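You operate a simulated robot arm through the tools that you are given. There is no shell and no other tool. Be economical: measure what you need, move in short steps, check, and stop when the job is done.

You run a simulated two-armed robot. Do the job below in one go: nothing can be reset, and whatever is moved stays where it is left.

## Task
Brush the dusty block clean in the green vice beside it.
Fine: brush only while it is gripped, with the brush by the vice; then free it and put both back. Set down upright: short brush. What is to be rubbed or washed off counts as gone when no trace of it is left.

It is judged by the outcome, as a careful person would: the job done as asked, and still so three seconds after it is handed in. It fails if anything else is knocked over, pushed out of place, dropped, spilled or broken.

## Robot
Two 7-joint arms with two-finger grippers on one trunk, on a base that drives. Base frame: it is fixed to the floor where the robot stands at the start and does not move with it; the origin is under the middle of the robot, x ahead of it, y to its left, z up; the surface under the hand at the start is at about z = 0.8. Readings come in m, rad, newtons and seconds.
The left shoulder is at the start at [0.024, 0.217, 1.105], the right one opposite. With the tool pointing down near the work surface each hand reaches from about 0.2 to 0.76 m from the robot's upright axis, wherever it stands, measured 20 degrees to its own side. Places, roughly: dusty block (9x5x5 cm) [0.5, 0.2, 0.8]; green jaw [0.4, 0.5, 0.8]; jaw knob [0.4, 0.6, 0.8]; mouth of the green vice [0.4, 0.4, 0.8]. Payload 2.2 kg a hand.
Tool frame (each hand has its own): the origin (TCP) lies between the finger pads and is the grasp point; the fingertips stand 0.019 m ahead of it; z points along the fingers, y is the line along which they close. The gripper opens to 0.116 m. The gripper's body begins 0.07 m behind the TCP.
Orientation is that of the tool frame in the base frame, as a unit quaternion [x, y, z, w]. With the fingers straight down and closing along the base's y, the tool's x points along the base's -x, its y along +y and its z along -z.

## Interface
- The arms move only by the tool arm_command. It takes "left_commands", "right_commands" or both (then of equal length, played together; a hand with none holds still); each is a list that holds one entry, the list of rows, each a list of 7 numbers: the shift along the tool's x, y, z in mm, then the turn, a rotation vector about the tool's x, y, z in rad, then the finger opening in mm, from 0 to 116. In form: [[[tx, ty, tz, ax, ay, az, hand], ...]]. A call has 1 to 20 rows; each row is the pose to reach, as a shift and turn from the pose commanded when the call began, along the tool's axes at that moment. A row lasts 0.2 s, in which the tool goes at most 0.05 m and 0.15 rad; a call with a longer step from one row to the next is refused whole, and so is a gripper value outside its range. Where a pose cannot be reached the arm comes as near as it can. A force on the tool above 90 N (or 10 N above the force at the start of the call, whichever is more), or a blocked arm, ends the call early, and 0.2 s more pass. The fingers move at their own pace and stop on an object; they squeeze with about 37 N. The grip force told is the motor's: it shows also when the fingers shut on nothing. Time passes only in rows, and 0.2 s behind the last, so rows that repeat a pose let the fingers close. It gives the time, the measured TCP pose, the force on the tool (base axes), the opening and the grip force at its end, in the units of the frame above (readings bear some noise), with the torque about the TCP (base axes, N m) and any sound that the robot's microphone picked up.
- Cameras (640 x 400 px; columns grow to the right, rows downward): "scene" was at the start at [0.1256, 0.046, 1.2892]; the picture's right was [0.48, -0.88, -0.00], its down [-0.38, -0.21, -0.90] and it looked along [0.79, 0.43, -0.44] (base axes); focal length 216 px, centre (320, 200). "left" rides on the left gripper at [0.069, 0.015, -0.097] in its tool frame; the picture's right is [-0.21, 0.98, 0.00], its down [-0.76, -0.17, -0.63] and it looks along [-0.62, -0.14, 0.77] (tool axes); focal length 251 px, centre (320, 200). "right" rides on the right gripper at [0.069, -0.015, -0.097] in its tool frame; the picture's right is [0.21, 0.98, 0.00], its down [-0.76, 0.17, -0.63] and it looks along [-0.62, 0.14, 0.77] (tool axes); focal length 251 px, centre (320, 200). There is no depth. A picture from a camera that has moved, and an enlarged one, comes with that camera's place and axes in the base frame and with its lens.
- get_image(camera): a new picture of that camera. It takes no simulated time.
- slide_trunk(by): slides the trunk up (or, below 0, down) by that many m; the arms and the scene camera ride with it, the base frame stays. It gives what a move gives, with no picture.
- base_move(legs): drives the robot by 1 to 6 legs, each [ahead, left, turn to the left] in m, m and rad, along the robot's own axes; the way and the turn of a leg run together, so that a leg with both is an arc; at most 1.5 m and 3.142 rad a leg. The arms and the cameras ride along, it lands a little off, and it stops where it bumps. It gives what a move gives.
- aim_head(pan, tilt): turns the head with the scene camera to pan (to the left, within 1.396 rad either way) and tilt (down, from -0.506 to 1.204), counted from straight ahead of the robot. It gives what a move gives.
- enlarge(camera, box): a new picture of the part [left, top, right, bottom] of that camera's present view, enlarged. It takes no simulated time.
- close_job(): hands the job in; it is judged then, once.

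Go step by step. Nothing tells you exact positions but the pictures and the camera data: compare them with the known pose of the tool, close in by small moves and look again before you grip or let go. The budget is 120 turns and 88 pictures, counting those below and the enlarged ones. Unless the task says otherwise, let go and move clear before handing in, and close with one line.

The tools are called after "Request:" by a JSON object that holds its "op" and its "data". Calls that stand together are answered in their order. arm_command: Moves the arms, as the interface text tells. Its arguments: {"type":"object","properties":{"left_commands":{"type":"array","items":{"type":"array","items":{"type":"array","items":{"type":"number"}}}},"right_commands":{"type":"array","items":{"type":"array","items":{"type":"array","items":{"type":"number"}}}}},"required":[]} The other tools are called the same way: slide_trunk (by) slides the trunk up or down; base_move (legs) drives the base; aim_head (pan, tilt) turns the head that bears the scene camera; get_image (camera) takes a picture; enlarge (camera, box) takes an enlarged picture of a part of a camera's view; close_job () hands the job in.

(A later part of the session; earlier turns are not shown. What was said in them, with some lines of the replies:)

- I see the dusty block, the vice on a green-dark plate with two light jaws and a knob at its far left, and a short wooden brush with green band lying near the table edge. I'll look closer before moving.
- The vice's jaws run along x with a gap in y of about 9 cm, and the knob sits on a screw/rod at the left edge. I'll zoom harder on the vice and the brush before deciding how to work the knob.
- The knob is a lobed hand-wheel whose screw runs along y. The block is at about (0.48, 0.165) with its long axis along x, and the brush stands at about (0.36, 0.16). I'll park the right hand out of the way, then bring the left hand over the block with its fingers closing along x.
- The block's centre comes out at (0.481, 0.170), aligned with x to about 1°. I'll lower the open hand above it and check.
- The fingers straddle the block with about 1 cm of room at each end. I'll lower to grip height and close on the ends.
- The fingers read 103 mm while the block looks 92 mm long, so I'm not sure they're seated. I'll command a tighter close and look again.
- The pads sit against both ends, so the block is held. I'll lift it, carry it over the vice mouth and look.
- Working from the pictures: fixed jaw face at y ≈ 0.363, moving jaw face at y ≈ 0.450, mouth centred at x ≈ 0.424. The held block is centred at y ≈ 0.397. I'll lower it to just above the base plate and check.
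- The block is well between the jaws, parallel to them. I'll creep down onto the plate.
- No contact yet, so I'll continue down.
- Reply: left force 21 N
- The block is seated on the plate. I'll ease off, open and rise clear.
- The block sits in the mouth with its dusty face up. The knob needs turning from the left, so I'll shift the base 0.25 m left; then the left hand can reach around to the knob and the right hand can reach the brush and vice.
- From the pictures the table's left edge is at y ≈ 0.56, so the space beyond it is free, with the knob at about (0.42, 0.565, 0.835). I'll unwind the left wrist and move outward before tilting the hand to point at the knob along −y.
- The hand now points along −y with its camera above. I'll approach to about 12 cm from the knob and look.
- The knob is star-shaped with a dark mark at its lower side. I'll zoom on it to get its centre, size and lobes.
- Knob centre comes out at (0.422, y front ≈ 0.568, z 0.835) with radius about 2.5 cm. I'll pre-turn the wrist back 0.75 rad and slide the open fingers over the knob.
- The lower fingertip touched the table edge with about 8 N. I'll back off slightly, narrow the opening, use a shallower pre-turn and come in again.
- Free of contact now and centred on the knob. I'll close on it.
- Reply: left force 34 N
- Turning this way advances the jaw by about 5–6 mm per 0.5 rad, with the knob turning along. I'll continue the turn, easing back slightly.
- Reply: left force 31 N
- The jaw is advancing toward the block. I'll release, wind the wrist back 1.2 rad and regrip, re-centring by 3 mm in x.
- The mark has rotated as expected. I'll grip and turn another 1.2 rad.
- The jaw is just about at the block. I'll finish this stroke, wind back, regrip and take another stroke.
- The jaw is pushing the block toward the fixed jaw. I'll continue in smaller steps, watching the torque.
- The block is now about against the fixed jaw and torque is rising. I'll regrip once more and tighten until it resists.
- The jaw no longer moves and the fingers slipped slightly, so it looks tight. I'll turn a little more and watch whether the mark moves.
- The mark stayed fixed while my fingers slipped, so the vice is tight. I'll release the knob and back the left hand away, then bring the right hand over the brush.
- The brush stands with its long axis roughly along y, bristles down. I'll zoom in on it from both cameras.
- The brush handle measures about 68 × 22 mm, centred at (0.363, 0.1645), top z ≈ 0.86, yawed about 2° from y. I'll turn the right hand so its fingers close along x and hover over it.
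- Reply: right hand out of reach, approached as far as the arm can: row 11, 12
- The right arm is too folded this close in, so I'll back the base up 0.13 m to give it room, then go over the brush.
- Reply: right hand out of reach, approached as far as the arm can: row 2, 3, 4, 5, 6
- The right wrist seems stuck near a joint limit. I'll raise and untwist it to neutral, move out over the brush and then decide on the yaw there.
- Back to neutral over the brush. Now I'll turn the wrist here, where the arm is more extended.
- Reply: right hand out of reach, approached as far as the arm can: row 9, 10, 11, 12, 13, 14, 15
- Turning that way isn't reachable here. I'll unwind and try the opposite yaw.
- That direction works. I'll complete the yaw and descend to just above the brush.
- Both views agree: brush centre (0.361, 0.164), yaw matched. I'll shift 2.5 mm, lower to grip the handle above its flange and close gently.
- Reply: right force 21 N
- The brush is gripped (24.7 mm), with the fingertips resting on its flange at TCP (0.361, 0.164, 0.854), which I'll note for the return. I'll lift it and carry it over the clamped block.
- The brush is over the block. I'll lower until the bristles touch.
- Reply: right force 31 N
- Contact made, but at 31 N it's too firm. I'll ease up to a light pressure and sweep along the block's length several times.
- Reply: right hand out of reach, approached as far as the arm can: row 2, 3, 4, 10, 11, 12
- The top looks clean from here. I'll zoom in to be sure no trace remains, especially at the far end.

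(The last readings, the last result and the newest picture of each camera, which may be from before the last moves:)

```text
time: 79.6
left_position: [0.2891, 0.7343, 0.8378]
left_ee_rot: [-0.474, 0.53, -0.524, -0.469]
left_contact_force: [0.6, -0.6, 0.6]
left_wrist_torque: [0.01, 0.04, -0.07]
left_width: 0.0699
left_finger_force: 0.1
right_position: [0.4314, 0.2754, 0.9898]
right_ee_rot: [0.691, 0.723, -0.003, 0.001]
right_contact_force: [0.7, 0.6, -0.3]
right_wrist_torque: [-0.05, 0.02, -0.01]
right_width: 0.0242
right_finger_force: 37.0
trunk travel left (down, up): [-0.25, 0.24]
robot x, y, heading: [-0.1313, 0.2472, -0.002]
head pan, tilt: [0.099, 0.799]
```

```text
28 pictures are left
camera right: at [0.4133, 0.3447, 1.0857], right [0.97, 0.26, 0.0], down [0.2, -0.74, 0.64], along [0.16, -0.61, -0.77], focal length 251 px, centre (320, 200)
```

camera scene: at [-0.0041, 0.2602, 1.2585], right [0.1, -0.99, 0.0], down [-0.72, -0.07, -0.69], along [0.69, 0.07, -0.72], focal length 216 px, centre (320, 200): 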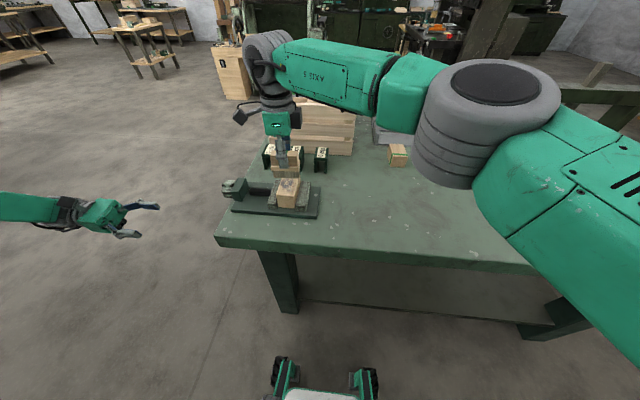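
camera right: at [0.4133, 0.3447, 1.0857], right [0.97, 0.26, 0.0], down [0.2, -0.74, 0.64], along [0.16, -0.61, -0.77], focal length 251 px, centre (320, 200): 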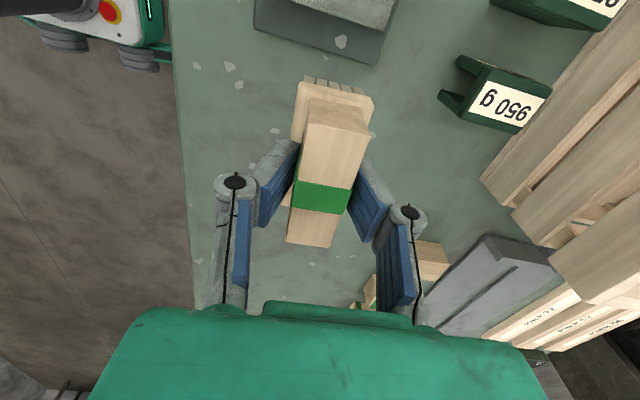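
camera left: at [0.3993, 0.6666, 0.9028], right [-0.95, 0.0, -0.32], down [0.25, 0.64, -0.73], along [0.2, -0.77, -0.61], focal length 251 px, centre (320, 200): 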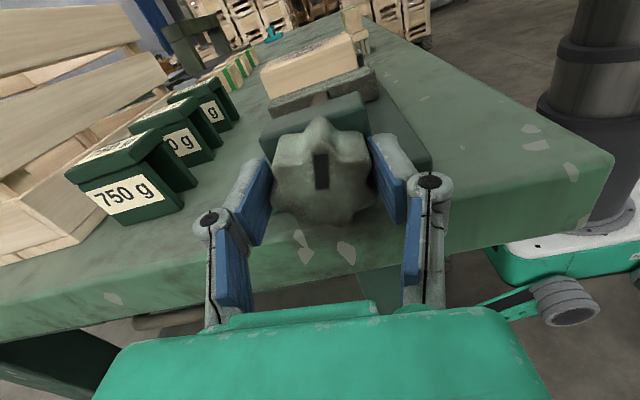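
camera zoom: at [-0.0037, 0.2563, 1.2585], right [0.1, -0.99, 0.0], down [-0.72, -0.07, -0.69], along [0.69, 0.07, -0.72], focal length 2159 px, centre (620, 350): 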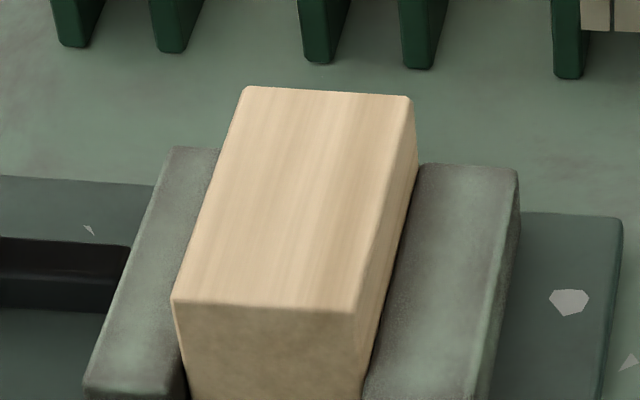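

The block is spotless. I'll take the brush back to its spot, stopping just above the table.

Request:
{"op": "arm_command", "data": {"right_commands": [[[-25, -17, 0, 0, 0, 0, 10], [-55, -37, 0, 0, 0, 0, 10], [-85, -57, 10, 0, 0, 0, 10], [-112, -75, 30, 0, 0, 0, 10], [-112, -75, 70, 0, 0, 0, 10], [-112, -75, 105, 0, 0, 0, 10], [-112, -75, 122, 0, 0, 0, 10], [-112, -75, 131, 0, 0, 0, 10], [-112, -75, 131, 0, 0, 0, 10]]]}}

Request:
{"op": "enlarge", "data": {"camera": "scene", "box": [320, 150, 440, 250]}}

```text
time: 81.6
left_position: [0.2878, 0.737, 0.836]
left_ee_rot: [-0.474, 0.528, -0.523, -0.471]
left_contact_force: [0.5, -0.2, -0.4]
left_wrist_torque: [-0.02, -0.01, -0.02]
left_width: 0.0699
left_finger_force: 0.0
right_position: [0.3609, 0.1637, 0.8602]
right_ee_rot: [0.69, 0.723, -0.003, 0.002]
right_contact_force: [0.7, 0.4, -1.3]
right_wrist_torque: [-0.06, -0.01, -0.01]
right_width: 0.0245
right_finger_force: 37.1
trunk travel left (down, up): [-0.25, 0.24]
robot x, y, heading: [-0.1316, 0.25, 0.003]
head pan, tilt: [0.099, 0.799]
```

```text
4.00 times, centred on (380, 200) of scene
camera zoom: at [-0.0041, 0.2595, 1.2585], right [0.1, -0.99, 0.0], down [-0.72, -0.07, -0.69], along [0.69, 0.07, -0.72], focal length 864 px, centre (80, 200)
```

zoom: 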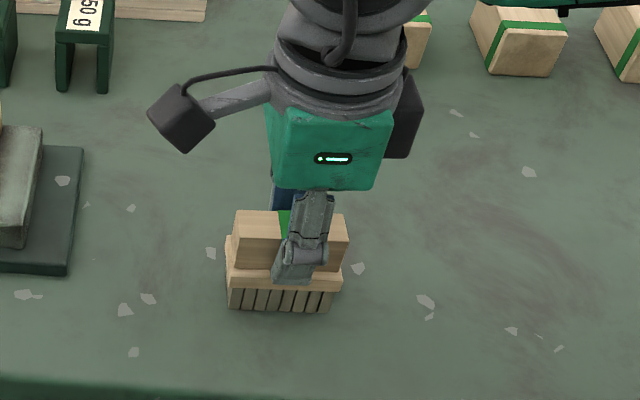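

It's right over its old spot and about 5 mm up. I'll creep down to contact.

Request:
{"op": "arm_command", "data": {"right_commands": [[[0, 0, 2, 0, 0, 0, 10], [0, 0, 4, 0, 0, 0, 10]]]}}

Request:
{"op": "arm_command", "data": {"right_commands": [[[0, 0, 1, 0, 0, 0, 10], [0, 0, 1.5, 0, 0, 0, 10]]]}}

```text
time: 82.2
left_position: [0.2881, 0.7368, 0.8367]
left_ee_rot: [-0.474, 0.529, -0.524, -0.47]
left_contact_force: [-0.2, 0.1, 0.6]
left_wrist_torque: [-0.01, -0.01, 0.01]
left_width: 0.0699
left_finger_force: 0.1
right_position: [0.3603, 0.163, 0.8565]
right_ee_rot: [0.69, 0.724, -0.004, 0.001]
right_contact_force: [-0.5, -0.5, 1.2]
right_wrist_torque: [0.07, 0.01, 0.01]
right_width: 0.0244
right_finger_force: 36.9
trunk travel left (down, up): [-0.25, 0.24]
robot x, y, heading: [-0.1306, 0.2472, -0.003]
head pan, tilt: [0.099, 0.799]
```

```text
time: 82.8
left_position: [0.288, 0.7366, 0.8377]
left_ee_rot: [-0.474, 0.53, -0.523, -0.47]
left_contact_force: [0.1, -0.6, -0.5]
left_wrist_torque: [0.01, 0.02, -0.01]
left_width: 0.0701
left_finger_force: 0.0
right_position: [0.3623, 0.162, 0.8552]
right_ee_rot: [0.69, 0.724, -0.003, 0.002]
right_contact_force: [-1.4, -1.2, 14.8]
right_wrist_torque: [0.12, 0.08, -0.02]
right_width: 0.0244
right_finger_force: 37.4
trunk travel left (down, up): [-0.25, 0.24]
robot x, y, heading: [-0.1286, 0.2465, 0.001]
head pan, tilt: [0.099, 0.799]
```

The brush is standing on the table. I'll ease off, open, and rise straight up.

Request:
{"op": "arm_command", "data": {"right_commands": [[[0, 0, -1, 0, 0, 0, 10], [0, 0, -1, 0, 0, 0, 50], [0, 0, -1, 0, 0, 0, 70], [0, 0, -1, 0, 0, 0, 70], [0, 0, -25, 0, 0, 0, 70], [0, 0, -65, 0, 0, 0, 70], [0, 0, -110, 0, 0, 0, 70], [0, 0, -155, 0, 0, 0, 70], [0, 0, -200, 0, 0, 0, 70], [0, 0, -240, 0, 0, 0, 70]]]}}

Request:
{"op": "enlarge", "data": {"camera": "scene", "box": [320, 150, 440, 250]}}

```text
time: 85.0
left_position: [0.2879, 0.7366, 0.8363]
left_ee_rot: [-0.473, 0.53, -0.524, -0.471]
left_contact_force: [-0.2, 0.1, 0.1]
left_wrist_torque: [0.01, 0.02, 0.01]
left_width: 0.07
left_finger_force: 0.0
right_position: [0.3624, 0.1648, 1.0939]
right_ee_rot: [0.69, 0.723, -0.005, 0.003]
right_contact_force: [0.1, 0.6, -0.5]
right_wrist_torque: [0.03, 0.0, -0.01]
right_width: 0.0701
right_finger_force: 0.0
trunk travel left (down, up): [-0.25, 0.24]
robot x, y, heading: [-0.1295, 0.2491, -0.004]
head pan, tilt: [0.099, 0.799]
```

```text
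4.00 times, centred on (380, 200) of scene
camera zoom: at [-0.005, 0.2596, 1.2586], right [0.1, -0.99, 0.0], down [-0.72, -0.07, -0.69], along [0.69, 0.07, -0.72], focal length 864 px, centre (80, 200)
```

zoom: 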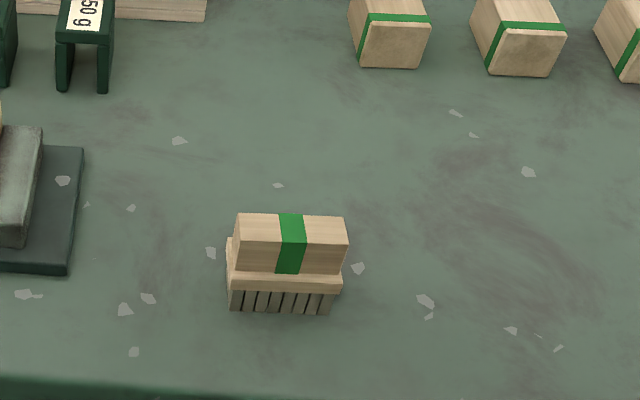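

The brush is back on its exact spot, upright. Now I'll drive forward again so the left hand can undo the knob.

Request:
{"op": "base_move", "data": {"legs": [[0.13, 0, 0]]}}

Request:
{"op": "get_image", "data": {"camera": "left"}}

```text
time: 86.3
left_position: [0.4194, 0.7351, 0.8367]
left_ee_rot: [-0.474, 0.529, -0.524, -0.47]
left_contact_force: [-0.3, 0.2, -0.2]
left_wrist_torque: [-0.01, -0.02, -0.04]
left_width: 0.0699
left_finger_force: 0.0
right_position: [0.4935, 0.1644, 1.0929]
right_ee_rot: [0.69, 0.723, -0.004, 0.001]
right_contact_force: [-0.4, -0.7, 0.3]
right_wrist_torque: [-0.01, 0.01, 0.01]
right_width: 0.0697
right_finger_force: 0.1
trunk travel left (down, up): [-0.25, 0.24]
robot x, y, heading: [0.0001, 0.2465, -0.0]
head pan, tilt: [0.099, 0.799]
```

```text
25 pictures are left
camera left: at [0.3978, 0.8315, 0.9054], right [-0.95, 0.0, -0.32], down [0.25, 0.64, -0.73], along [0.2, -0.77, -0.61], focal length 251 px, centre (320, 200)
```

left: 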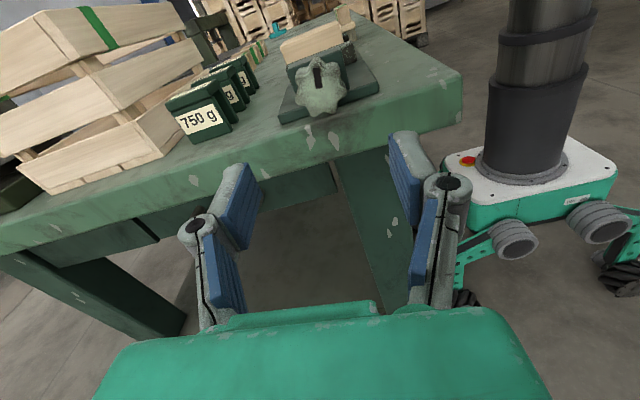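

The hand is aligned with the knob again. I'll pre-turn to +0.7 rad, move in, grip, and unscrew 1.2 rad.

Request:
{"op": "arm_command", "data": {"left_commands": [[[-1, 0, 30, 0, 0, 0.15, 62], [-2, 0, 60, 0, 0, 0.3, 62], [-2, 0, 90, 0, 0, 0.45, 62], [-2, 0, 120, 0, 0, 0.58, 62], [-2, 0, 140, 0, 0, 0.58, 62], [-2, 0, 152, 0, 0, 0.58, 62], [-2, 0, 162, 0, 0, 0.58, 62], [-2, 0, 162, 0, 0, 0.58, 40], [-2, 0, 162, 0, 0, 0.58, 20], [-2, 0, 162, 0, 0, 0.58, 20]]]}}

Request:
{"op": "arm_command", "data": {"left_commands": [[[0, 0, 0, 0, 0, -0.1, 20], [0, 0, 0, 0, 0, -0.2, 20], [0, 0, 0, 0, 0, -0.3, 20], [0, 0, 0, 0, 0, -0.4, 20], [0, 0, 0, 0, 0, -0.5, 20], [0, 0, 0, 0, 0, -0.6, 20], [0, 0, 0, 0, 0, -0.7, 20], [0, 0, 0, 0, 0, -0.8, 20], [0, 0, 0, 0, 0, -0.9, 20], [0, 0, 0, 0, 0, -1.0, 20], [0, 0, 0, 0, 0, -1.1, 20], [0, 0, 0, 0, 0, -1.2, 20]]]}}

Request:
{"op": "get_image", "data": {"camera": "left"}}

Request:
{"op": "enlarge", "data": {"camera": "scene", "box": [180, 180, 330, 280]}}

```text
time: 88.5
left_position: [0.4158, 0.5811, 0.8339]
left_ee_rot: [-0.302, 0.642, -0.639, -0.297]
left_contact_force: [-12.3, 71.1, 21.6]
left_wrist_torque: [1.74, 0.79, -1.99]
left_width: 0.0579
left_finger_force: 28.6
right_position: [0.4895, 0.1691, 1.0968]
right_ee_rot: [0.689, 0.724, -0.004, 0.003]
right_contact_force: [0.0, 0.3, 0.1]
right_wrist_torque: [0.0, -0.01, 0.04]
right_width: 0.0699
right_finger_force: 0.0
trunk travel left (down, up): [-0.25, 0.24]
robot x, y, heading: [0.0011, 0.248, 0.005]
head pan, tilt: [0.099, 0.799]
```

```text
time: 91.1
left_position: [0.4229, 0.5704, 0.8343]
left_ee_rot: [0.615, -0.357, 0.356, 0.606]
left_contact_force: [47.1, -14.1, -3.4]
left_wrist_torque: [0.35, -0.25, 0.26]
left_width: 0.0517
left_finger_force: 44.8
right_position: [0.4946, 0.1593, 1.094]
right_ee_rot: [0.69, 0.724, -0.003, 0.0]
right_contact_force: [0.1, 0.3, 0.2]
right_wrist_torque: [0.0, -0.02, -0.01]
right_width: 0.0698
right_finger_force: 0.1
trunk travel left (down, up): [-0.25, 0.24]
robot x, y, heading: [0.0008, 0.254, -0.001]
head pan, tilt: [0.099, 0.799]
```

```text
24 pictures are left
camera left: at [0.4434, 0.6661, 0.9048], right [-0.96, -0.01, 0.29], down [-0.23, 0.64, -0.73], along [-0.18, -0.77, -0.61], focal length 251 px, centre (320, 200)
```

left: 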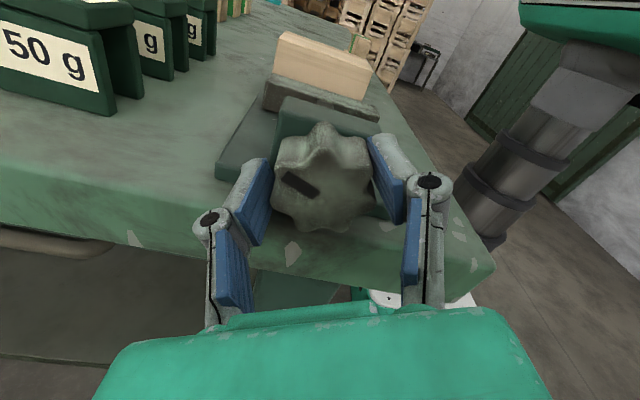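

```text
4.00 times, centred on (255, 230) of scene
camera zoom: at [0.1342, 0.2537, 1.2577], right [0.1, -0.99, 0.0], down [-0.72, -0.07, -0.69], along [0.69, 0.07, -0.72], focal length 864 px, centre (580, 80)
```

zoom: 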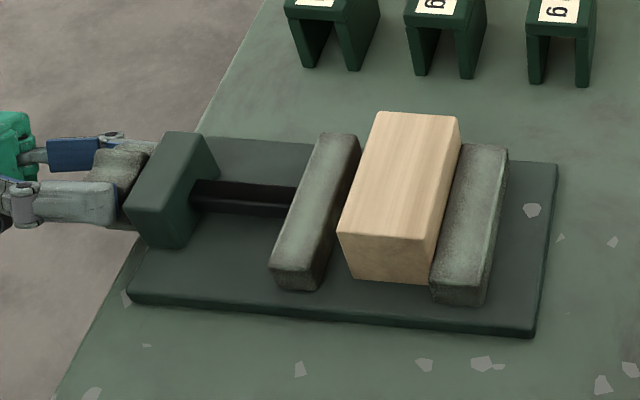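

The vice is open by about a centimetre and the block is free and unmoved. I'll take two more strokes to bring the jaw back near where it was, re-centring the grip.

Request:
{"op": "arm_command", "data": {"left_commands": [[[1, -2, -2, 0, 0, 0, 62], [2, -3.5, -12, 0, 0, 0, 62], [2, -3.5, -26, 0, 0, 0.1, 62], [2, -3.5, -26, 0, 0, 0.25, 62], [2, -3.5, -26, 0, 0, 0.4, 62], [2, -3.5, -26, 0, 0, 0.55, 62], [2, -3.5, -26, 0, 0, 0.7, 62], [2, -3.5, -26, 0, 0, 0.85, 62], [2, -3.5, -26, 0, 0, 1.0, 62], [2, -3.5, -26, 0, 0, 1.15, 62], [2, -3.5, -20, 0, 0, 1.2, 62], [2, -3.5, -12, 0, 0, 1.2, 62], [2, -3.5, -8, 0, 0, 1.2, 62], [2, -3.5, -4, 0, 0, 1.2, 62]]]}}

Request:
{"op": "get_image", "data": {"camera": "left"}}

```text
time: 94.1
left_position: [0.4197, 0.5804, 0.8345]
left_ee_rot: [-0.303, 0.642, -0.637, -0.3]
left_contact_force: [-5.4, 12.9, 2.5]
left_wrist_torque: [0.4, 0.24, -0.43]
left_width: 0.0679
left_finger_force: 2.8
right_position: [0.4908, 0.1653, 1.0952]
right_ee_rot: [0.691, 0.723, -0.003, 0.003]
right_contact_force: [-0.2, -0.3, 0.6]
right_wrist_torque: [-0.01, 0.02, -0.03]
right_width: 0.0697
right_finger_force: 0.1
trunk travel left (down, up): [-0.25, 0.24]
robot x, y, heading: [0.0031, 0.2497, -0.004]
head pan, tilt: [0.099, 0.799]
```

```text
22 pictures are left
camera left: at [0.3647, 0.6757, 0.8793], right [-0.62, 0.01, -0.79], down [0.61, 0.64, -0.47], along [0.5, -0.77, -0.4], focal length 251 px, centre (320, 200)
```

left: 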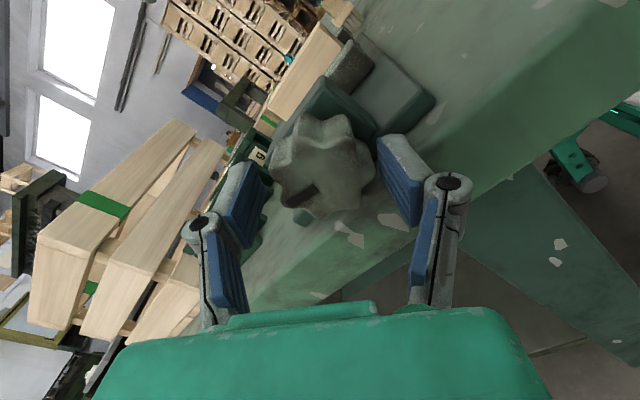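

The lower fingertip is touching the table edge at this angle. I'll back off slightly, use a shallower angle, then grip and turn.

Request:
{"op": "arm_command", "data": {"left_commands": [[[0, 0, -5, 0, 0, 0, 60], [0, 0, -5, 0, 0, -0.13, 60], [0, 0, -5, 0, 0, -0.25, 60], [0, 0, 0, 0, 0, -0.25, 60], [0, 0, 5, 0, 0, -0.25, 60], [0, 0, 5, 0, 0, -0.25, 40], [0, 0, 5, 0, 0, -0.25, 20], [0, 0, 5, 0, 0, -0.25, 20]]]}}

Request:
{"op": "arm_command", "data": {"left_commands": [[[0, 0, 0, 0, 0, -0.1, 20], [0, 0, 0, 0, 0, -0.2, 20], [0, 0, 0, 0, 0, -0.3, 20], [0, 0, 0, 0, 0, -0.4, 20], [0, 0, 0, 0, 0, -0.5, 20], [0, 0, 0, 0, 0, -0.6, 20], [0, 0, 0, 0, 0, -0.7, 20], [0, 0, 0, 0, 0, -0.8, 20], [0, 0, 0, 0, 0, -0.9, 20], [0, 0, 0, 0, 0, -1.0, 20], [0, 0, 0, 0, 0, -1.1, 20]]]}}

Request:
{"op": "enlarge", "data": {"camera": "scene", "box": [180, 180, 330, 280]}}

```text
time: 95.9
left_position: [0.42, 0.5742, 0.8335]
left_ee_rot: [-0.38, 0.6, -0.595, -0.375]
left_contact_force: [-7.6, 15.4, -0.5]
left_wrist_torque: [0.47, 0.01, -0.09]
left_width: 0.0521
left_finger_force: 45.0
right_position: [0.4909, 0.1637, 1.0947]
right_ee_rot: [0.69, 0.724, -0.003, 0.002]
right_contact_force: [-0.4, -0.2, 0.4]
right_wrist_torque: [0.0, -0.01, -0.03]
right_width: 0.0702
right_finger_force: 0.1
trunk travel left (down, up): [-0.25, 0.24]
robot x, y, heading: [0.0012, 0.2473, -0.004]
head pan, tilt: [0.099, 0.799]
```

```text
time: 98.3
left_position: [0.4209, 0.5735, 0.8329]
left_ee_rot: [0.639, -0.312, 0.31, 0.631]
left_contact_force: [2.0, 19.6, -7.1]
left_wrist_torque: [0.86, -0.05, -0.53]
left_width: 0.0525
left_finger_force: 45.4
right_position: [0.4917, 0.1641, 1.0947]
right_ee_rot: [0.69, 0.724, -0.003, 0.002]
right_contact_force: [0.8, 0.3, 0.0]
right_wrist_torque: [-0.03, 0.0, 0.04]
right_width: 0.0698
right_finger_force: 0.0
trunk travel left (down, up): [-0.25, 0.24]
robot x, y, heading: [0.0008, 0.2476, 0.006]
head pan, tilt: [0.099, 0.799]
```

```text
4.00 times, centred on (255, 230) of scene
camera zoom: at [0.1277, 0.2646, 1.2582], right [0.1, -0.99, 0.01], down [-0.72, -0.08, -0.69], along [0.69, 0.06, -0.72], focal length 864 px, centre (580, 80)
```

zoom: 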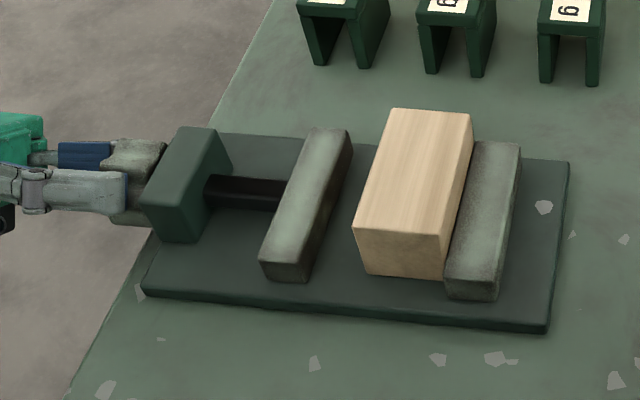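

One more stroke should bring the jaw back to where it started.

Request:
{"op": "arm_command", "data": {"left_commands": [[[0, 0, -4, 0, 0, 0, 58], [0, 0, -14, 0, 0, 0, 58], [0, 0, -26, 0, 0, 0.1, 60], [0, 0, -26, 0, 0, 0.25, 60], [0, 0, -26, 0, 0, 0.4, 60], [0, 0, -26, 0, 0, 0.55, 60], [0, 0, -26, 0, 0, 0.7, 60], [0, 0, -26, 0, 0, 0.85, 60], [0, 0, -26, 0, 0, 0.98, 60], [0, 0, -26, 0, 0, 1.1, 60], [0, 0, -16, 0, 0, 1.1, 60], [0, 0, -6, 0, 0, 1.1, 60], [0, 0, -1, 0, 0, 1.1, 60], [0, 0, -1, 0, 0, 1.1, 40], [0, 0, -1, 0, 0, 1.1, 20], [0, 0, -1, 0, 0, 1.1, 20]]]}}

Request:
{"op": "arm_command", "data": {"left_commands": [[[0, 0, 0, 0, 0, -0.1, 20], [0, 0, 0, 0, 0, -0.2, 20], [0, 0, 0, 0, 0, -0.3, 20], [0, 0, 0, 0, 0, -0.4, 20], [0, 0, 0, 0, 0, -0.5, 20], [0, 0, 0, 0, 0, -0.6, 20], [0, 0, 0, 0, 0, -0.7, 20], [0, 0, 0, 0, 0, -0.8, 20], [0, 0, 0, 0, 0, -0.9, 20], [0, 0, 0, 0, 0, -1.0, 20]]]}}

Request:
{"op": "enlarge", "data": {"camera": "scene", "box": [180, 180, 330, 280]}}

```text
time: 101.7
left_position: [0.4185, 0.5728, 0.8337]
left_ee_rot: [-0.381, 0.601, -0.593, -0.378]
left_contact_force: [-17.2, 0.0, -13.1]
left_wrist_torque: [0.36, 0.05, -0.06]
left_width: 0.0518
left_finger_force: 45.2
right_position: [0.4907, 0.1636, 1.0949]
right_ee_rot: [0.69, 0.723, -0.002, 0.001]
right_contact_force: [-0.3, 0.0, -1.0]
right_wrist_torque: [-0.03, -0.01, -0.02]
right_width: 0.0699
right_finger_force: 0.1
trunk travel left (down, up): [-0.25, 0.24]
robot x, y, heading: [-0.0008, 0.246, 0.003]
head pan, tilt: [0.099, 0.799]
```

```text
time: 103.9
left_position: [0.423, 0.5728, 0.8365]
left_ee_rot: [0.622, -0.344, 0.342, 0.615]
left_contact_force: [4.3, 6.7, 2.8]
left_wrist_torque: [-0.47, -0.53, -0.13]
left_width: 0.0522
left_finger_force: 44.5
right_position: [0.4923, 0.1621, 1.0951]
right_ee_rot: [0.69, 0.723, -0.002, 0.001]
right_contact_force: [0.1, -0.1, -0.4]
right_wrist_torque: [-0.05, -0.01, -0.03]
right_width: 0.0698
right_finger_force: 0.1
trunk travel left (down, up): [-0.25, 0.24]
robot x, y, heading: [-0.0005, 0.2473, 0.002]
head pan, tilt: [0.099, 0.799]
```

```text
4.00 times, centred on (255, 230) of scene
camera zoom: at [0.1269, 0.2596, 1.2585], right [0.1, -0.99, 0.0], down [-0.72, -0.07, -0.69], along [0.69, 0.07, -0.72], focal length 864 px, centre (580, 80)
```

zoom: 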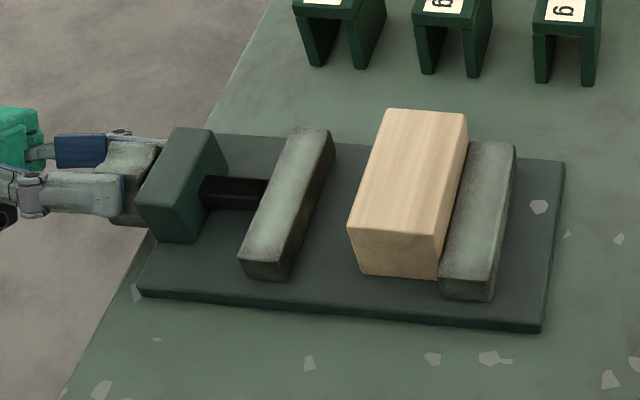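

The jaw is back about where it was. I'll withdraw the left hand clear and bring the right hand over the block.

Request:
{"op": "arm_command", "data": {"left_commands": [[[0, 0, -4, 0, 0, 0, 58], [0, 0, -16, 0, 0, 0, 60], [0, 0, -50, 0, 0, 0, 60], [0, 0, -95, 0, 0, 0, 60], [0, 0, -140, 0, 0, 0, 60], [0, 0, -185, 0, 0, 0, 60], [0, 0, -220, 0, 0, 0, 60]]]}}

Request:
{"op": "arm_command", "data": {"right_commands": [[[20, -5, 0, 0, 0, 0.01, 90], [55, -13, 0, 0, 0, 0.02, 116], [95, -23, 0, 0, 0, 0.03, 116], [135, -33, 10, 0, 0, 0.04, 116], [175, -43, 30, 0, 0, 0.045, 116], [210, -52, 65, 0, 0, 0.045, 116], [229, -55, 105, 0, 0, 0.045, 116], [229, -55, 145, 0, 0, 0.045, 116], [229, -55, 145, 0, 0, 0.045, 116]]]}}

Request:
{"op": "get_image", "data": {"camera": "right"}}

Request:
{"op": "enlarge", "data": {"camera": "scene", "box": [180, 150, 340, 280]}}

```text
time: 105.5
left_position: [0.4214, 0.7941, 0.8356]
left_ee_rot: [0.621, -0.345, 0.341, 0.616]
left_contact_force: [1.1, -0.5, -0.2]
left_wrist_torque: [-0.01, 0.02, 0.03]
left_width: 0.0599
left_finger_force: 0.0
right_position: [0.4904, 0.1642, 1.0951]
right_ee_rot: [0.691, 0.723, -0.003, 0.002]
right_contact_force: [-0.3, 0.0, 0.4]
right_wrist_torque: [-0.02, -0.03, 0.0]
right_width: 0.0697
right_finger_force: 0.0
trunk travel left (down, up): [-0.25, 0.24]
robot x, y, heading: [0.0042, 0.2509, 0.001]
head pan, tilt: [0.099, 0.799]
```

```text
refused: row 6 steps farther than a row can; nothing moved
```

```text
19 pictures are left
camera right: at [0.4723, 0.2324, 1.1909], right [0.97, 0.26, 0.0], down [0.2, -0.74, 0.64], along [0.16, -0.62, -0.77], focal length 251 px, centre (320, 200)
```

right: 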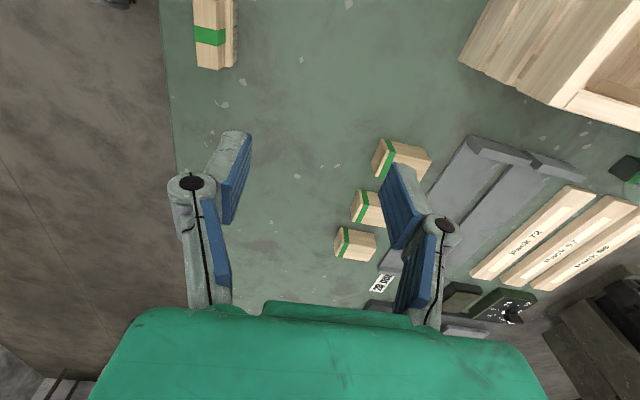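

```text
3.08 times, centred on (260, 215) of scene
camera zoom: at [0.1264, 0.2604, 1.2585], right [0.1, -0.99, 0.0], down [-0.72, -0.07, -0.69], along [0.69, 0.07, -0.72], focal length 664 px, centre (505, 154)
```

zoom: 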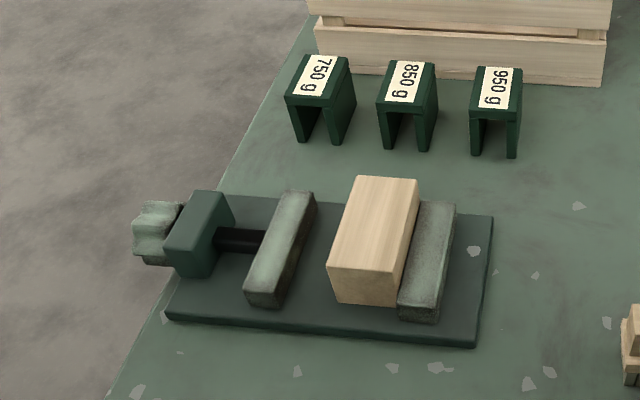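

One row was too long, so I'll resend it with smaller steps. The vice area is clear.

Request:
{"op": "arm_command", "data": {"right_commands": [[[20, -5, 0, 0, 0, 0.01, 90], [55, -13, 0, 0, 0, 0.02, 116], [95, -23, 0, 0, 0, 0.03, 116], [135, -33, 5, 0, 0, 0.04, 116], [175, -43, 20, 0, 0, 0.045, 116], [205, -50, 45, 0, 0, 0.045, 116], [229, -55, 80, 0, 0, 0.045, 116], [229, -55, 120, 0, 0, 0.045, 116], [229, -55, 145, 0, 0, 0.045, 116], [229, -55, 145, 0, 0, 0.045, 116]]]}}

Request:
{"op": "get_image", "data": {"camera": "right"}}

Request:
{"op": "enlarge", "data": {"camera": "scene", "box": [180, 150, 340, 280]}}

```text
time: 107.7
left_position: [0.421, 0.7947, 0.8361]
left_ee_rot: [0.621, -0.346, 0.34, 0.615]
left_contact_force: [-0.6, -0.1, -0.2]
left_wrist_torque: [0.02, 0.04, 0.02]
left_width: 0.0602
left_finger_force: 0.1
right_position: [0.4255, 0.3874, 0.9484]
right_ee_rot: [0.706, 0.708, -0.002, 0.001]
right_contact_force: [-0.2, -0.6, -0.2]
right_wrist_torque: [0.0, -0.02, 0.02]
right_width: 0.1159
right_finger_force: 0.1
trunk travel left (down, up): [-0.25, 0.24]
robot x, y, heading: [-0.0009, 0.2463, 0.004]
head pan, tilt: [0.099, 0.799]
```

```text
17 pictures are left
camera right: at [0.4098, 0.4572, 1.044], right [0.98, 0.22, 0.0], down [0.17, -0.75, 0.64], along [0.14, -0.62, -0.77], focal length 251 px, centre (320, 200)
```

right: 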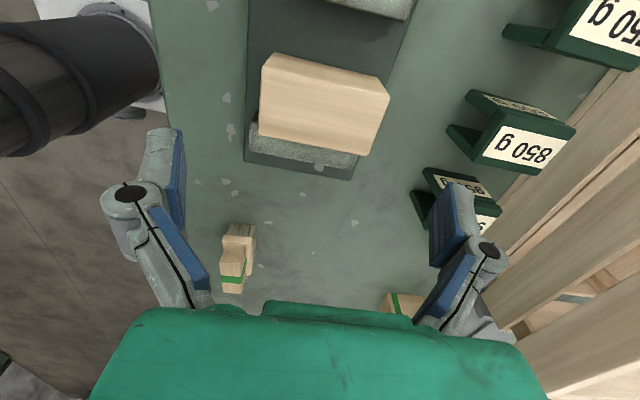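

```text
3.08 times, centred on (260, 215) of scene
camera zoom: at [0.1263, 0.2612, 1.2585], right [0.1, -0.99, 0.0], down [-0.72, -0.07, -0.69], along [0.69, 0.07, -0.72], focal length 664 px, centre (505, 154)
```

zoom: 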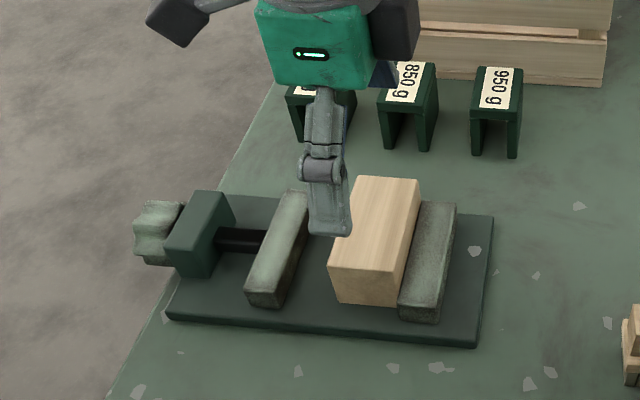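

The hand is centred on the block to within 2 mm. I'll lower and close on its ends.

Request:
{"op": "arm_command", "data": {"right_commands": [[[1, 1, 35, 0, 0, 0, 116], [1, 2, 70, 0, 0, 0, 116], [1, 2, 95, 0, 0, 0, 116], [1, 2, 107, 0, 0, 0, 116], [1, 2, 109, 0, 0, 0, 116], [1, 2, 109, 0, 0, 0, 100], [1, 2, 109, 0, 0, 0, 80], [1, 2, 109, 0, 0, 0, 60], [1, 2, 109, 0, 0, 0, 60]]]}}

Request:
{"op": "get_image", "data": {"camera": "right"}}

```text
time: 109.7
left_position: [0.4218, 0.7945, 0.8354]
left_ee_rot: [0.621, -0.346, 0.34, 0.616]
left_contact_force: [-1.0, 0.5, -0.8]
left_wrist_torque: [-0.03, -0.01, -0.04]
left_width: 0.0597
left_finger_force: 0.1
right_position: [0.4275, 0.3884, 0.8393]
right_ee_rot: [0.706, 0.708, -0.002, 0.001]
right_contact_force: [-0.9, 0.9, -1.5]
right_wrist_torque: [-0.01, 0.01, -0.03]
right_width: 0.1031
right_finger_force: 36.8
trunk travel left (down, up): [-0.25, 0.24]
robot x, y, heading: [0.0015, 0.2464, 0.002]
head pan, tilt: [0.099, 0.799]
```

```text
15 pictures are left
camera right: at [0.412, 0.4582, 0.9356], right [0.98, 0.22, 0.0], down [0.17, -0.75, 0.64], along [0.14, -0.62, -0.77], focal length 251 px, centre (320, 200)
```

right: 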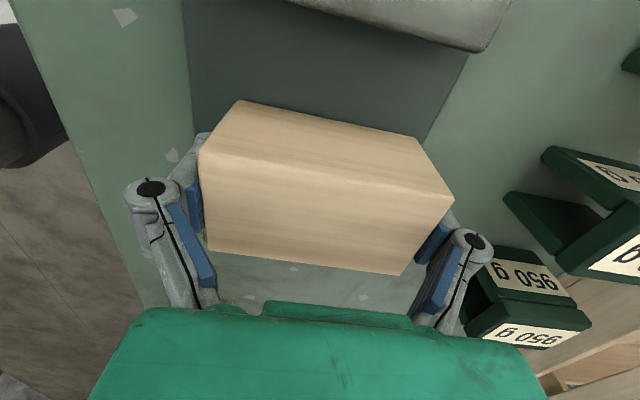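

The block is gripped just as before. I'll lift it out and carry it back to its starting spot, stopping above the table.

Request:
{"op": "arm_command", "data": {"right_commands": [[[0, 0, -15, 0, 0, 0, 60], [0, 0, -50, 0, 0, 0, 60], [0, 0, -90, 0, 0, 0, 60], [0, 0, -130, 0, 0, 0, 60], [-30, 7, -140, 0, 0, 0, 60], [-70, 17, -140, 0, 0, 0, 60], [-110, 27, -140, 0, 0, 0, 60], [-150, 36, -140, 0, 0, 0, 60], [-190, 45, -140, 0, 0, 0, 60], [-222, 53, -130, 0, 0, 0, 60], [-222, 53, -90, 0, 0, 0, 60], [-222, 53, -50, 0, 0, 0, 60], [-222, 53, -20, 0, 0, 0, 60], [-222, 53, -5, 0, 0, 0, 60], [-222, 53, 2, 0, 0, 0, 60], [-222, 53, 5, 0, 0, 0, 60], [-222, 53, 5, 0, 0, 0, 60]]]}}

Request:
{"op": "get_image", "data": {"camera": "right"}}

Request:
{"op": "get_image", "data": {"camera": "scene"}}

```text
time: 113.3
left_position: [0.4209, 0.7943, 0.836]
left_ee_rot: [0.622, -0.345, 0.341, 0.615]
left_contact_force: [-0.2, 0.3, -0.4]
left_wrist_torque: [0.04, 0.0, 0.03]
left_width: 0.0601
left_finger_force: 0.0
right_position: [0.481, 0.1655, 0.8351]
right_ee_rot: [0.706, 0.708, -0.003, 0.001]
right_contact_force: [-0.1, 0.3, -0.7]
right_wrist_torque: [0.02, 0.02, 0.01]
right_width: 0.1032
right_finger_force: 37.4
trunk travel left (down, up): [-0.25, 0.24]
robot x, y, heading: [0.0017, 0.2452, -0.001]
head pan, tilt: [0.099, 0.799]
```

```text
14 pictures are left
camera right: at [0.4652, 0.2362, 0.9319], right [0.98, 0.22, 0.0], down [0.17, -0.75, 0.64], along [0.14, -0.62, -0.77], focal length 251 px, centre (320, 200)
```

right: 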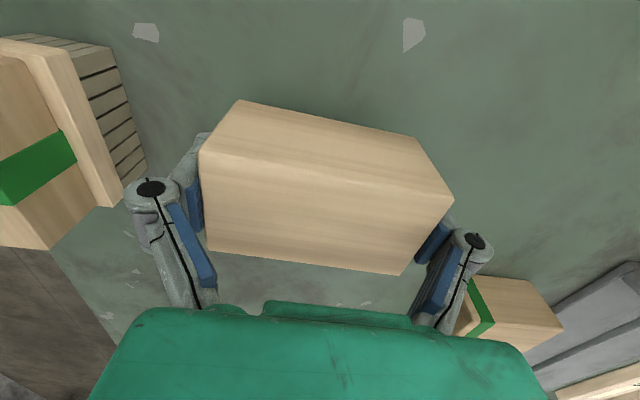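

```text
13 pictures are left
camera scene: at [0.1268, 0.2592, 1.2585], right [0.1, -0.99, 0.0], down [-0.72, -0.07, -0.69], along [0.69, 0.07, -0.72], focal length 216 px, centre (320, 200)
```

scene: 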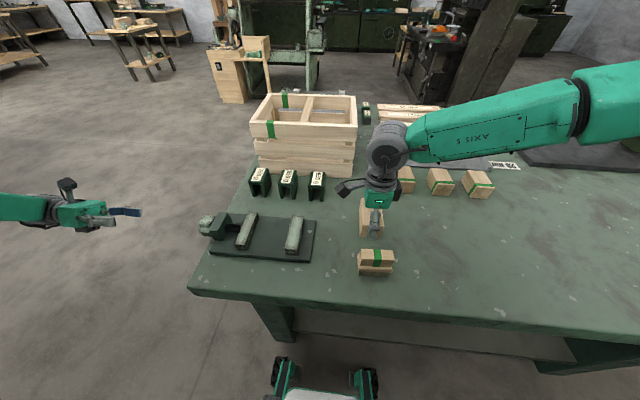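

It's over its old place, about 6 mm up and clear of the brush. I'll creep down.

Request:
{"op": "arm_command", "data": {"right_commands": [[[0, 0, 2, 0, 0, 0, 60], [0, 0, 4, 0, 0, 0, 60]]]}}

Request:
{"op": "arm_command", "data": {"right_commands": [[[0, 0, 1, 0, 0, 0, 60], [0, 0, 2, 0, 0, 0, 60]]]}}

```text
time: 113.9
left_position: [0.4213, 0.7942, 0.8359]
left_ee_rot: [0.622, -0.345, 0.341, 0.614]
left_contact_force: [-0.4, 1.2, 0.1]
left_wrist_torque: [0.0, 0.02, 0.0]
left_width: 0.0601
left_finger_force: 0.2
right_position: [0.481, 0.1669, 0.8315]
right_ee_rot: [0.707, 0.707, -0.002, 0.001]
right_contact_force: [-0.3, 0.1, -2.2]
right_wrist_torque: [0.0, -0.02, -0.01]
right_width: 0.1032
right_finger_force: 37.0
trunk travel left (down, up): [-0.25, 0.24]
robot x, y, heading: [-0.0024, 0.2452, 0.002]
head pan, tilt: [0.099, 0.799]
```

```text
time: 114.5
left_position: [0.4216, 0.7948, 0.8376]
left_ee_rot: [0.621, -0.346, 0.34, 0.615]
left_contact_force: [0.3, 0.5, 0.3]
left_wrist_torque: [0.02, 0.0, 0.0]
left_width: 0.06
left_finger_force: 0.0
right_position: [0.4812, 0.166, 0.8309]
right_ee_rot: [0.706, 0.708, -0.003, 0.002]
right_contact_force: [0.9, 0.2, -1.4]
right_wrist_torque: [-0.02, 0.0, 0.0]
right_width: 0.1029
right_finger_force: 37.5
trunk travel left (down, up): [-0.25, 0.24]
robot x, y, heading: [-0.0006, 0.2462, -0.004]
head pan, tilt: [0.099, 0.799]
```

Request:
{"op": "arm_command", "data": {"right_commands": [[[0, 0, 1, 0, 0, 0, 60], [0, 0, 1.5, 0, 0, 0, 60]]]}}

Request:
{"op": "arm_command", "data": {"right_commands": [[[0, 0, 0.7, 0, 0, 0, 60], [0, 0, 1.2, 0, 0, 0, 60]]]}}

```text
time: 115.1
left_position: [0.4211, 0.7934, 0.8358]
left_ee_rot: [0.621, -0.346, 0.341, 0.615]
left_contact_force: [0.0, -0.1, -0.4]
left_wrist_torque: [0.01, 0.0, 0.02]
left_width: 0.0603
left_finger_force: 0.0
right_position: [0.4812, 0.1649, 0.8268]
right_ee_rot: [0.707, 0.708, -0.001, 0.001]
right_contact_force: [-0.3, -0.8, -1.1]
right_wrist_torque: [0.01, 0.01, 0.0]
right_width: 0.1031
right_finger_force: 37.4
trunk travel left (down, up): [-0.25, 0.24]
robot x, y, heading: [-0.0009, 0.2465, -0.001]
head pan, tilt: [0.099, 0.799]
```

```text
time: 115.7
left_position: [0.4215, 0.7938, 0.8368]
left_ee_rot: [0.621, -0.346, 0.34, 0.616]
left_contact_force: [-0.7, 0.2, 0.1]
left_wrist_torque: [0.02, -0.02, 0.01]
left_width: 0.0597
left_finger_force: 0.0
right_position: [0.4806, 0.1661, 0.827]
right_ee_rot: [0.707, 0.707, -0.002, 0.001]
right_contact_force: [-0.4, 0.1, -1.0]
right_wrist_torque: [0.01, 0.02, 0.0]
right_width: 0.103
right_finger_force: 37.0
trunk travel left (down, up): [-0.25, 0.24]
robot x, y, heading: [0.0018, 0.2438, -0.002]
head pan, tilt: [0.099, 0.799]
```

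Still hanging free (about −1 N of weight), so I'll go down a bit more.

Request:
{"op": "arm_command", "data": {"right_commands": [[[0, 0, 0.8, 0, 0, 0, 60], [0, 0, 1.5, 0, 0, 0, 60]]]}}

Request:
{"op": "arm_command", "data": {"right_commands": [[[0, 0, 0.8, 0, 0, 0, 60], [0, 0, 1.5, 0, 0, 0, 60]]]}}

```text
time: 116.3
left_position: [0.4233, 0.7944, 0.8371]
left_ee_rot: [0.621, -0.346, 0.34, 0.616]
left_contact_force: [0.0, 0.0, 0.4]
left_wrist_torque: [0.0, -0.03, 0.03]
left_width: 0.06
left_finger_force: 0.1
right_position: [0.4801, 0.1663, 0.8247]
right_ee_rot: [0.707, 0.708, -0.002, 0.001]
right_contact_force: [0.7, 0.4, -0.4]
right_wrist_torque: [0.0, -0.02, 0.0]
right_width: 0.1032
right_finger_force: 37.1
trunk travel left (down, up): [-0.25, 0.24]
robot x, y, heading: [0.0002, 0.2465, -0.003]
head pan, tilt: [0.099, 0.799]
```

```text
time: 116.9
left_position: [0.4212, 0.7945, 0.8361]
left_ee_rot: [0.622, -0.345, 0.341, 0.615]
left_contact_force: [-0.4, 0.3, -0.3]
left_wrist_torque: [0.0, 0.02, -0.05]
left_width: 0.0599
left_finger_force: 0.1
right_position: [0.4799, 0.1664, 0.8239]
right_ee_rot: [0.707, 0.708, -0.003, 0.001]
right_contact_force: [0.2, -0.7, -1.1]
right_wrist_torque: [-0.03, 0.03, -0.01]
right_width: 0.1031
right_finger_force: 36.8
trunk travel left (down, up): [-0.25, 0.24]
robot x, y, heading: [0.0006, 0.2493, 0.0]
head pan, tilt: [0.099, 0.799]
```

Request:
{"op": "arm_command", "data": {"right_commands": [[[0, 0, 0.8, 0, 0, 0, 60], [0, 0, 1.5, 0, 0, 0, 60]]]}}

Request:
{"op": "arm_command", "data": {"right_commands": [[[0, 0, 0.8, 0, 0, 0, 60], [0, 0, 1.5, 0, 0, 0, 60]]]}}

Request:
{"op": "enlarge", "data": {"camera": "scene", "box": [340, 180, 420, 260]}}

```text
time: 117.5
left_position: [0.4224, 0.7946, 0.8359]
left_ee_rot: [0.621, -0.346, 0.341, 0.615]
left_contact_force: [-0.1, 1.0, 0.0]
left_wrist_torque: [0.02, 0.02, 0.02]
left_width: 0.0601
left_finger_force: 0.1
right_position: [0.4803, 0.1665, 0.8226]
right_ee_rot: [0.707, 0.707, -0.002, 0.001]
right_contact_force: [0.3, -0.5, -1.2]
right_wrist_torque: [0.04, -0.03, -0.01]
right_width: 0.1032
right_finger_force: 36.7
trunk travel left (down, up): [-0.25, 0.24]
robot x, y, heading: [0.0033, 0.2469, -0.0]
head pan, tilt: [0.099, 0.799]
```

```text
time: 118.1
left_position: [0.4206, 0.7936, 0.8366]
left_ee_rot: [0.621, -0.345, 0.34, 0.616]
left_contact_force: [1.1, 0.8, -0.4]
left_wrist_torque: [0.02, 0.02, 0.01]
left_width: 0.0602
left_finger_force: 0.1
right_position: [0.4803, 0.166, 0.8224]
right_ee_rot: [0.706, 0.708, 0.0, 0.003]
right_contact_force: [-0.9, -2.1, 10.1]
right_wrist_torque: [-0.08, 0.56, 0.04]
right_width: 0.1033
right_finger_force: 36.9
trunk travel left (down, up): [-0.25, 0.24]
robot x, y, heading: [-0.0019, 0.2492, -0.001]
head pan, tilt: [0.099, 0.799]
```

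```text
5.00 times, centred on (380, 220) of scene
camera zoom: at [0.1255, 0.2592, 1.2588], right [0.1, -0.99, 0.0], down [-0.72, -0.07, -0.69], along [0.69, 0.07, -0.72], focal length 1080 px, centre (20, 100)
```

zoom: 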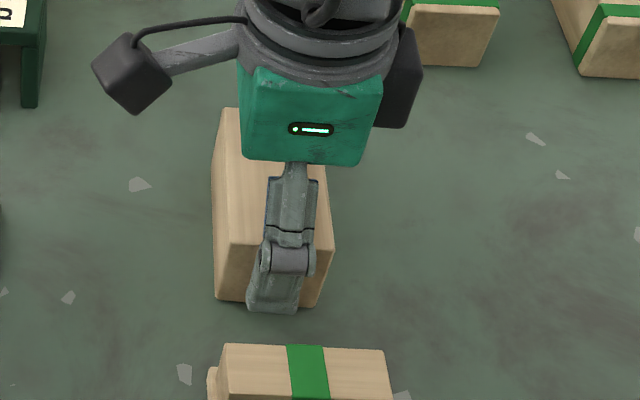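

The block has touched down. I'll ease off, open and rise.

Request:
{"op": "arm_command", "data": {"right_commands": [[[0, 0, -0.8, 0, 0, 0, 60], [0, 0, -0.8, 0, 0, 0, 116], [0, 0, -0.8, 0, 0, 0, 116], [0, 0, -25, 0, 0, 0, 116], [0, 0, -65, 0, 0, 0, 116], [0, 0, -110, 0, 0, 0, 116], [0, 0, -155, 0, 0, 0, 116], [0, 0, -200, 0, 0, 0, 116], [0, -40, -245, 0, 0, 0, 116], [0, -80, -270, 0, 0, 0, 116]]]}}

Request:
{"op": "get_image", "data": {"camera": "right"}}

Request:
{"op": "enlarge", "data": {"camera": "scene", "box": [180, 160, 440, 300]}}

```text
refused: row 9 steps farther than a row can; nothing moved
```

```text
11 pictures are left
camera right: at [0.465, 0.2358, 0.9184], right [0.98, 0.22, 0.0], down [0.17, -0.75, 0.64], along [0.14, -0.62, -0.77], focal length 251 px, centre (320, 200)
```

right: 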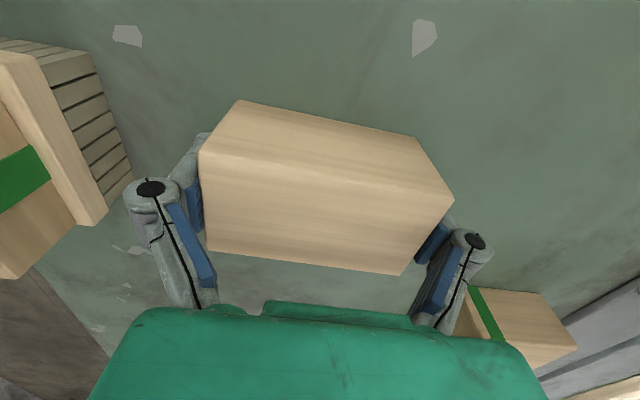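

```text
2.46 times, centred on (310, 230) of scene
camera zoom: at [0.1255, 0.2592, 1.2588], right [0.1, -0.99, 0.0], down [-0.72, -0.07, -0.69], along [0.69, 0.07, -0.72], focal length 532 px, centre (345, 126)
```

zoom: 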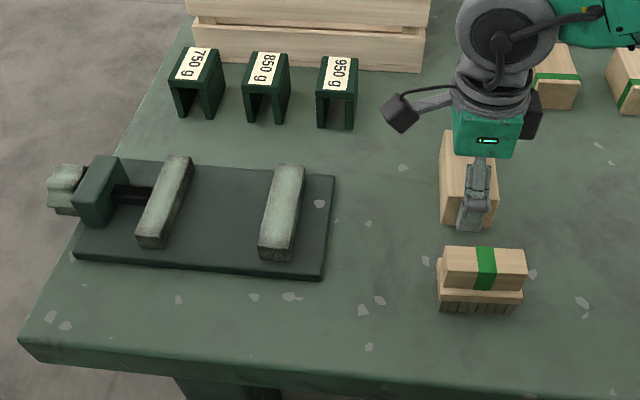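

One step was too long, so nothing moved. I'll resend it with smaller steps.

Request:
{"op": "arm_command", "data": {"right_commands": [[[0, 0, -0.8, 0, 0, 0, 60], [0, 0, -0.8, 0, 0, 0, 116], [0, 0, -0.8, 0, 0, 0, 116], [0, 0, -25, 0, 0, 0, 116], [0, 0, -65, 0, 0, 0, 116], [0, 0, -110, 0, 0, 0, 116], [0, 0, -155, 0, 0, 0, 116], [0, 0, -200, 0, 0, 0, 116], [0, -20, -240, 0, 0, 0, 116], [-30, -40, -270, 0, 0, 0, 116], [-70, -60, -290, 0, 0, 0, 116], [-110, -70, -300, 0, 0, 0, 116]]]}}

Request:
{"op": "enlarge", "data": {"camera": "scene", "box": [180, 160, 440, 300]}}

Request:
{"op": "enlarge", "data": {"camera": "scene", "box": [340, 180, 420, 280]}}

```text
time: 120.7
left_position: [0.4205, 0.791, 0.8387]
left_ee_rot: [0.622, -0.345, 0.341, 0.615]
left_contact_force: [-1.0, -0.6, -0.5]
left_wrist_torque: [0.05, -0.02, 0.02]
left_width: 0.0603
left_finger_force: 0.0
right_position: [0.4111, 0.0543, 1.1219]
right_ee_rot: [0.706, 0.708, -0.002, 0.001]
right_contact_force: [0.2, -0.4, -0.3]
right_wrist_torque: [0.03, 0.02, -0.01]
right_width: 0.1157
right_finger_force: 0.0
trunk travel left (down, up): [-0.25, 0.24]
robot x, y, heading: [-0.0017, 0.249, 0.001]
head pan, tilt: [0.099, 0.799]
```

```text
2.46 times, centred on (310, 230) of scene
camera zoom: at [0.125, 0.2544, 1.2587], right [0.1, -0.99, 0.0], down [-0.72, -0.07, -0.7], along [0.69, 0.07, -0.72], focal length 532 px, centre (345, 126)
```

zoom: 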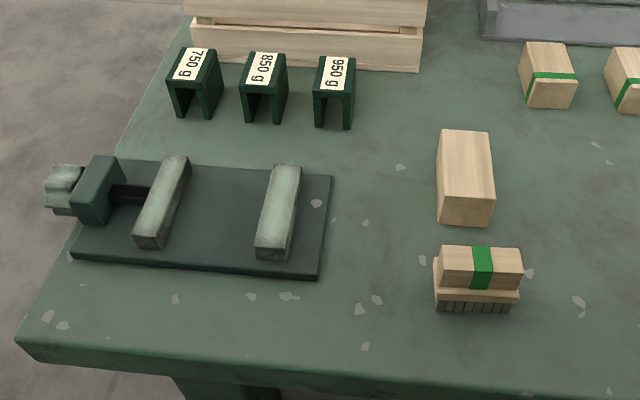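

```text
4.00 times, centred on (380, 230) of scene
camera zoom: at [0.125, 0.2544, 1.2587], right [0.1, -0.99, 0.0], down [-0.72, -0.07, -0.7], along [0.69, 0.07, -0.72], focal length 864 px, centre (80, 80)
```

zoom: 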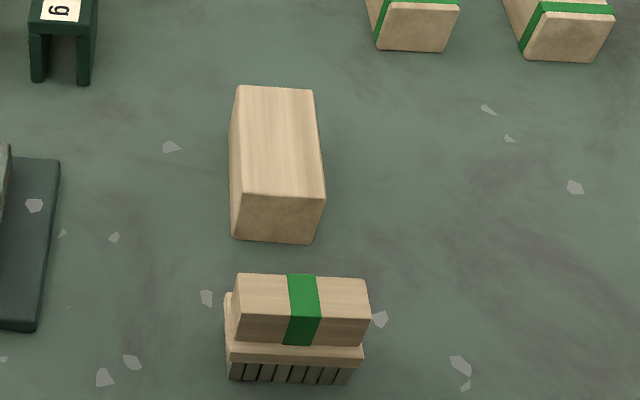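

The block is clean and back at its spot, the brush is upright where it was, the vice is open and both hands are clear, so I'm handing in.

Request:
{"op": "close_job", "data": {}}

```text
The job is handed in.
```

The block was clamped in the green vice, brushed until no dust showed, then freed and put back; the brush is upright in its old spot and the vice is open again.
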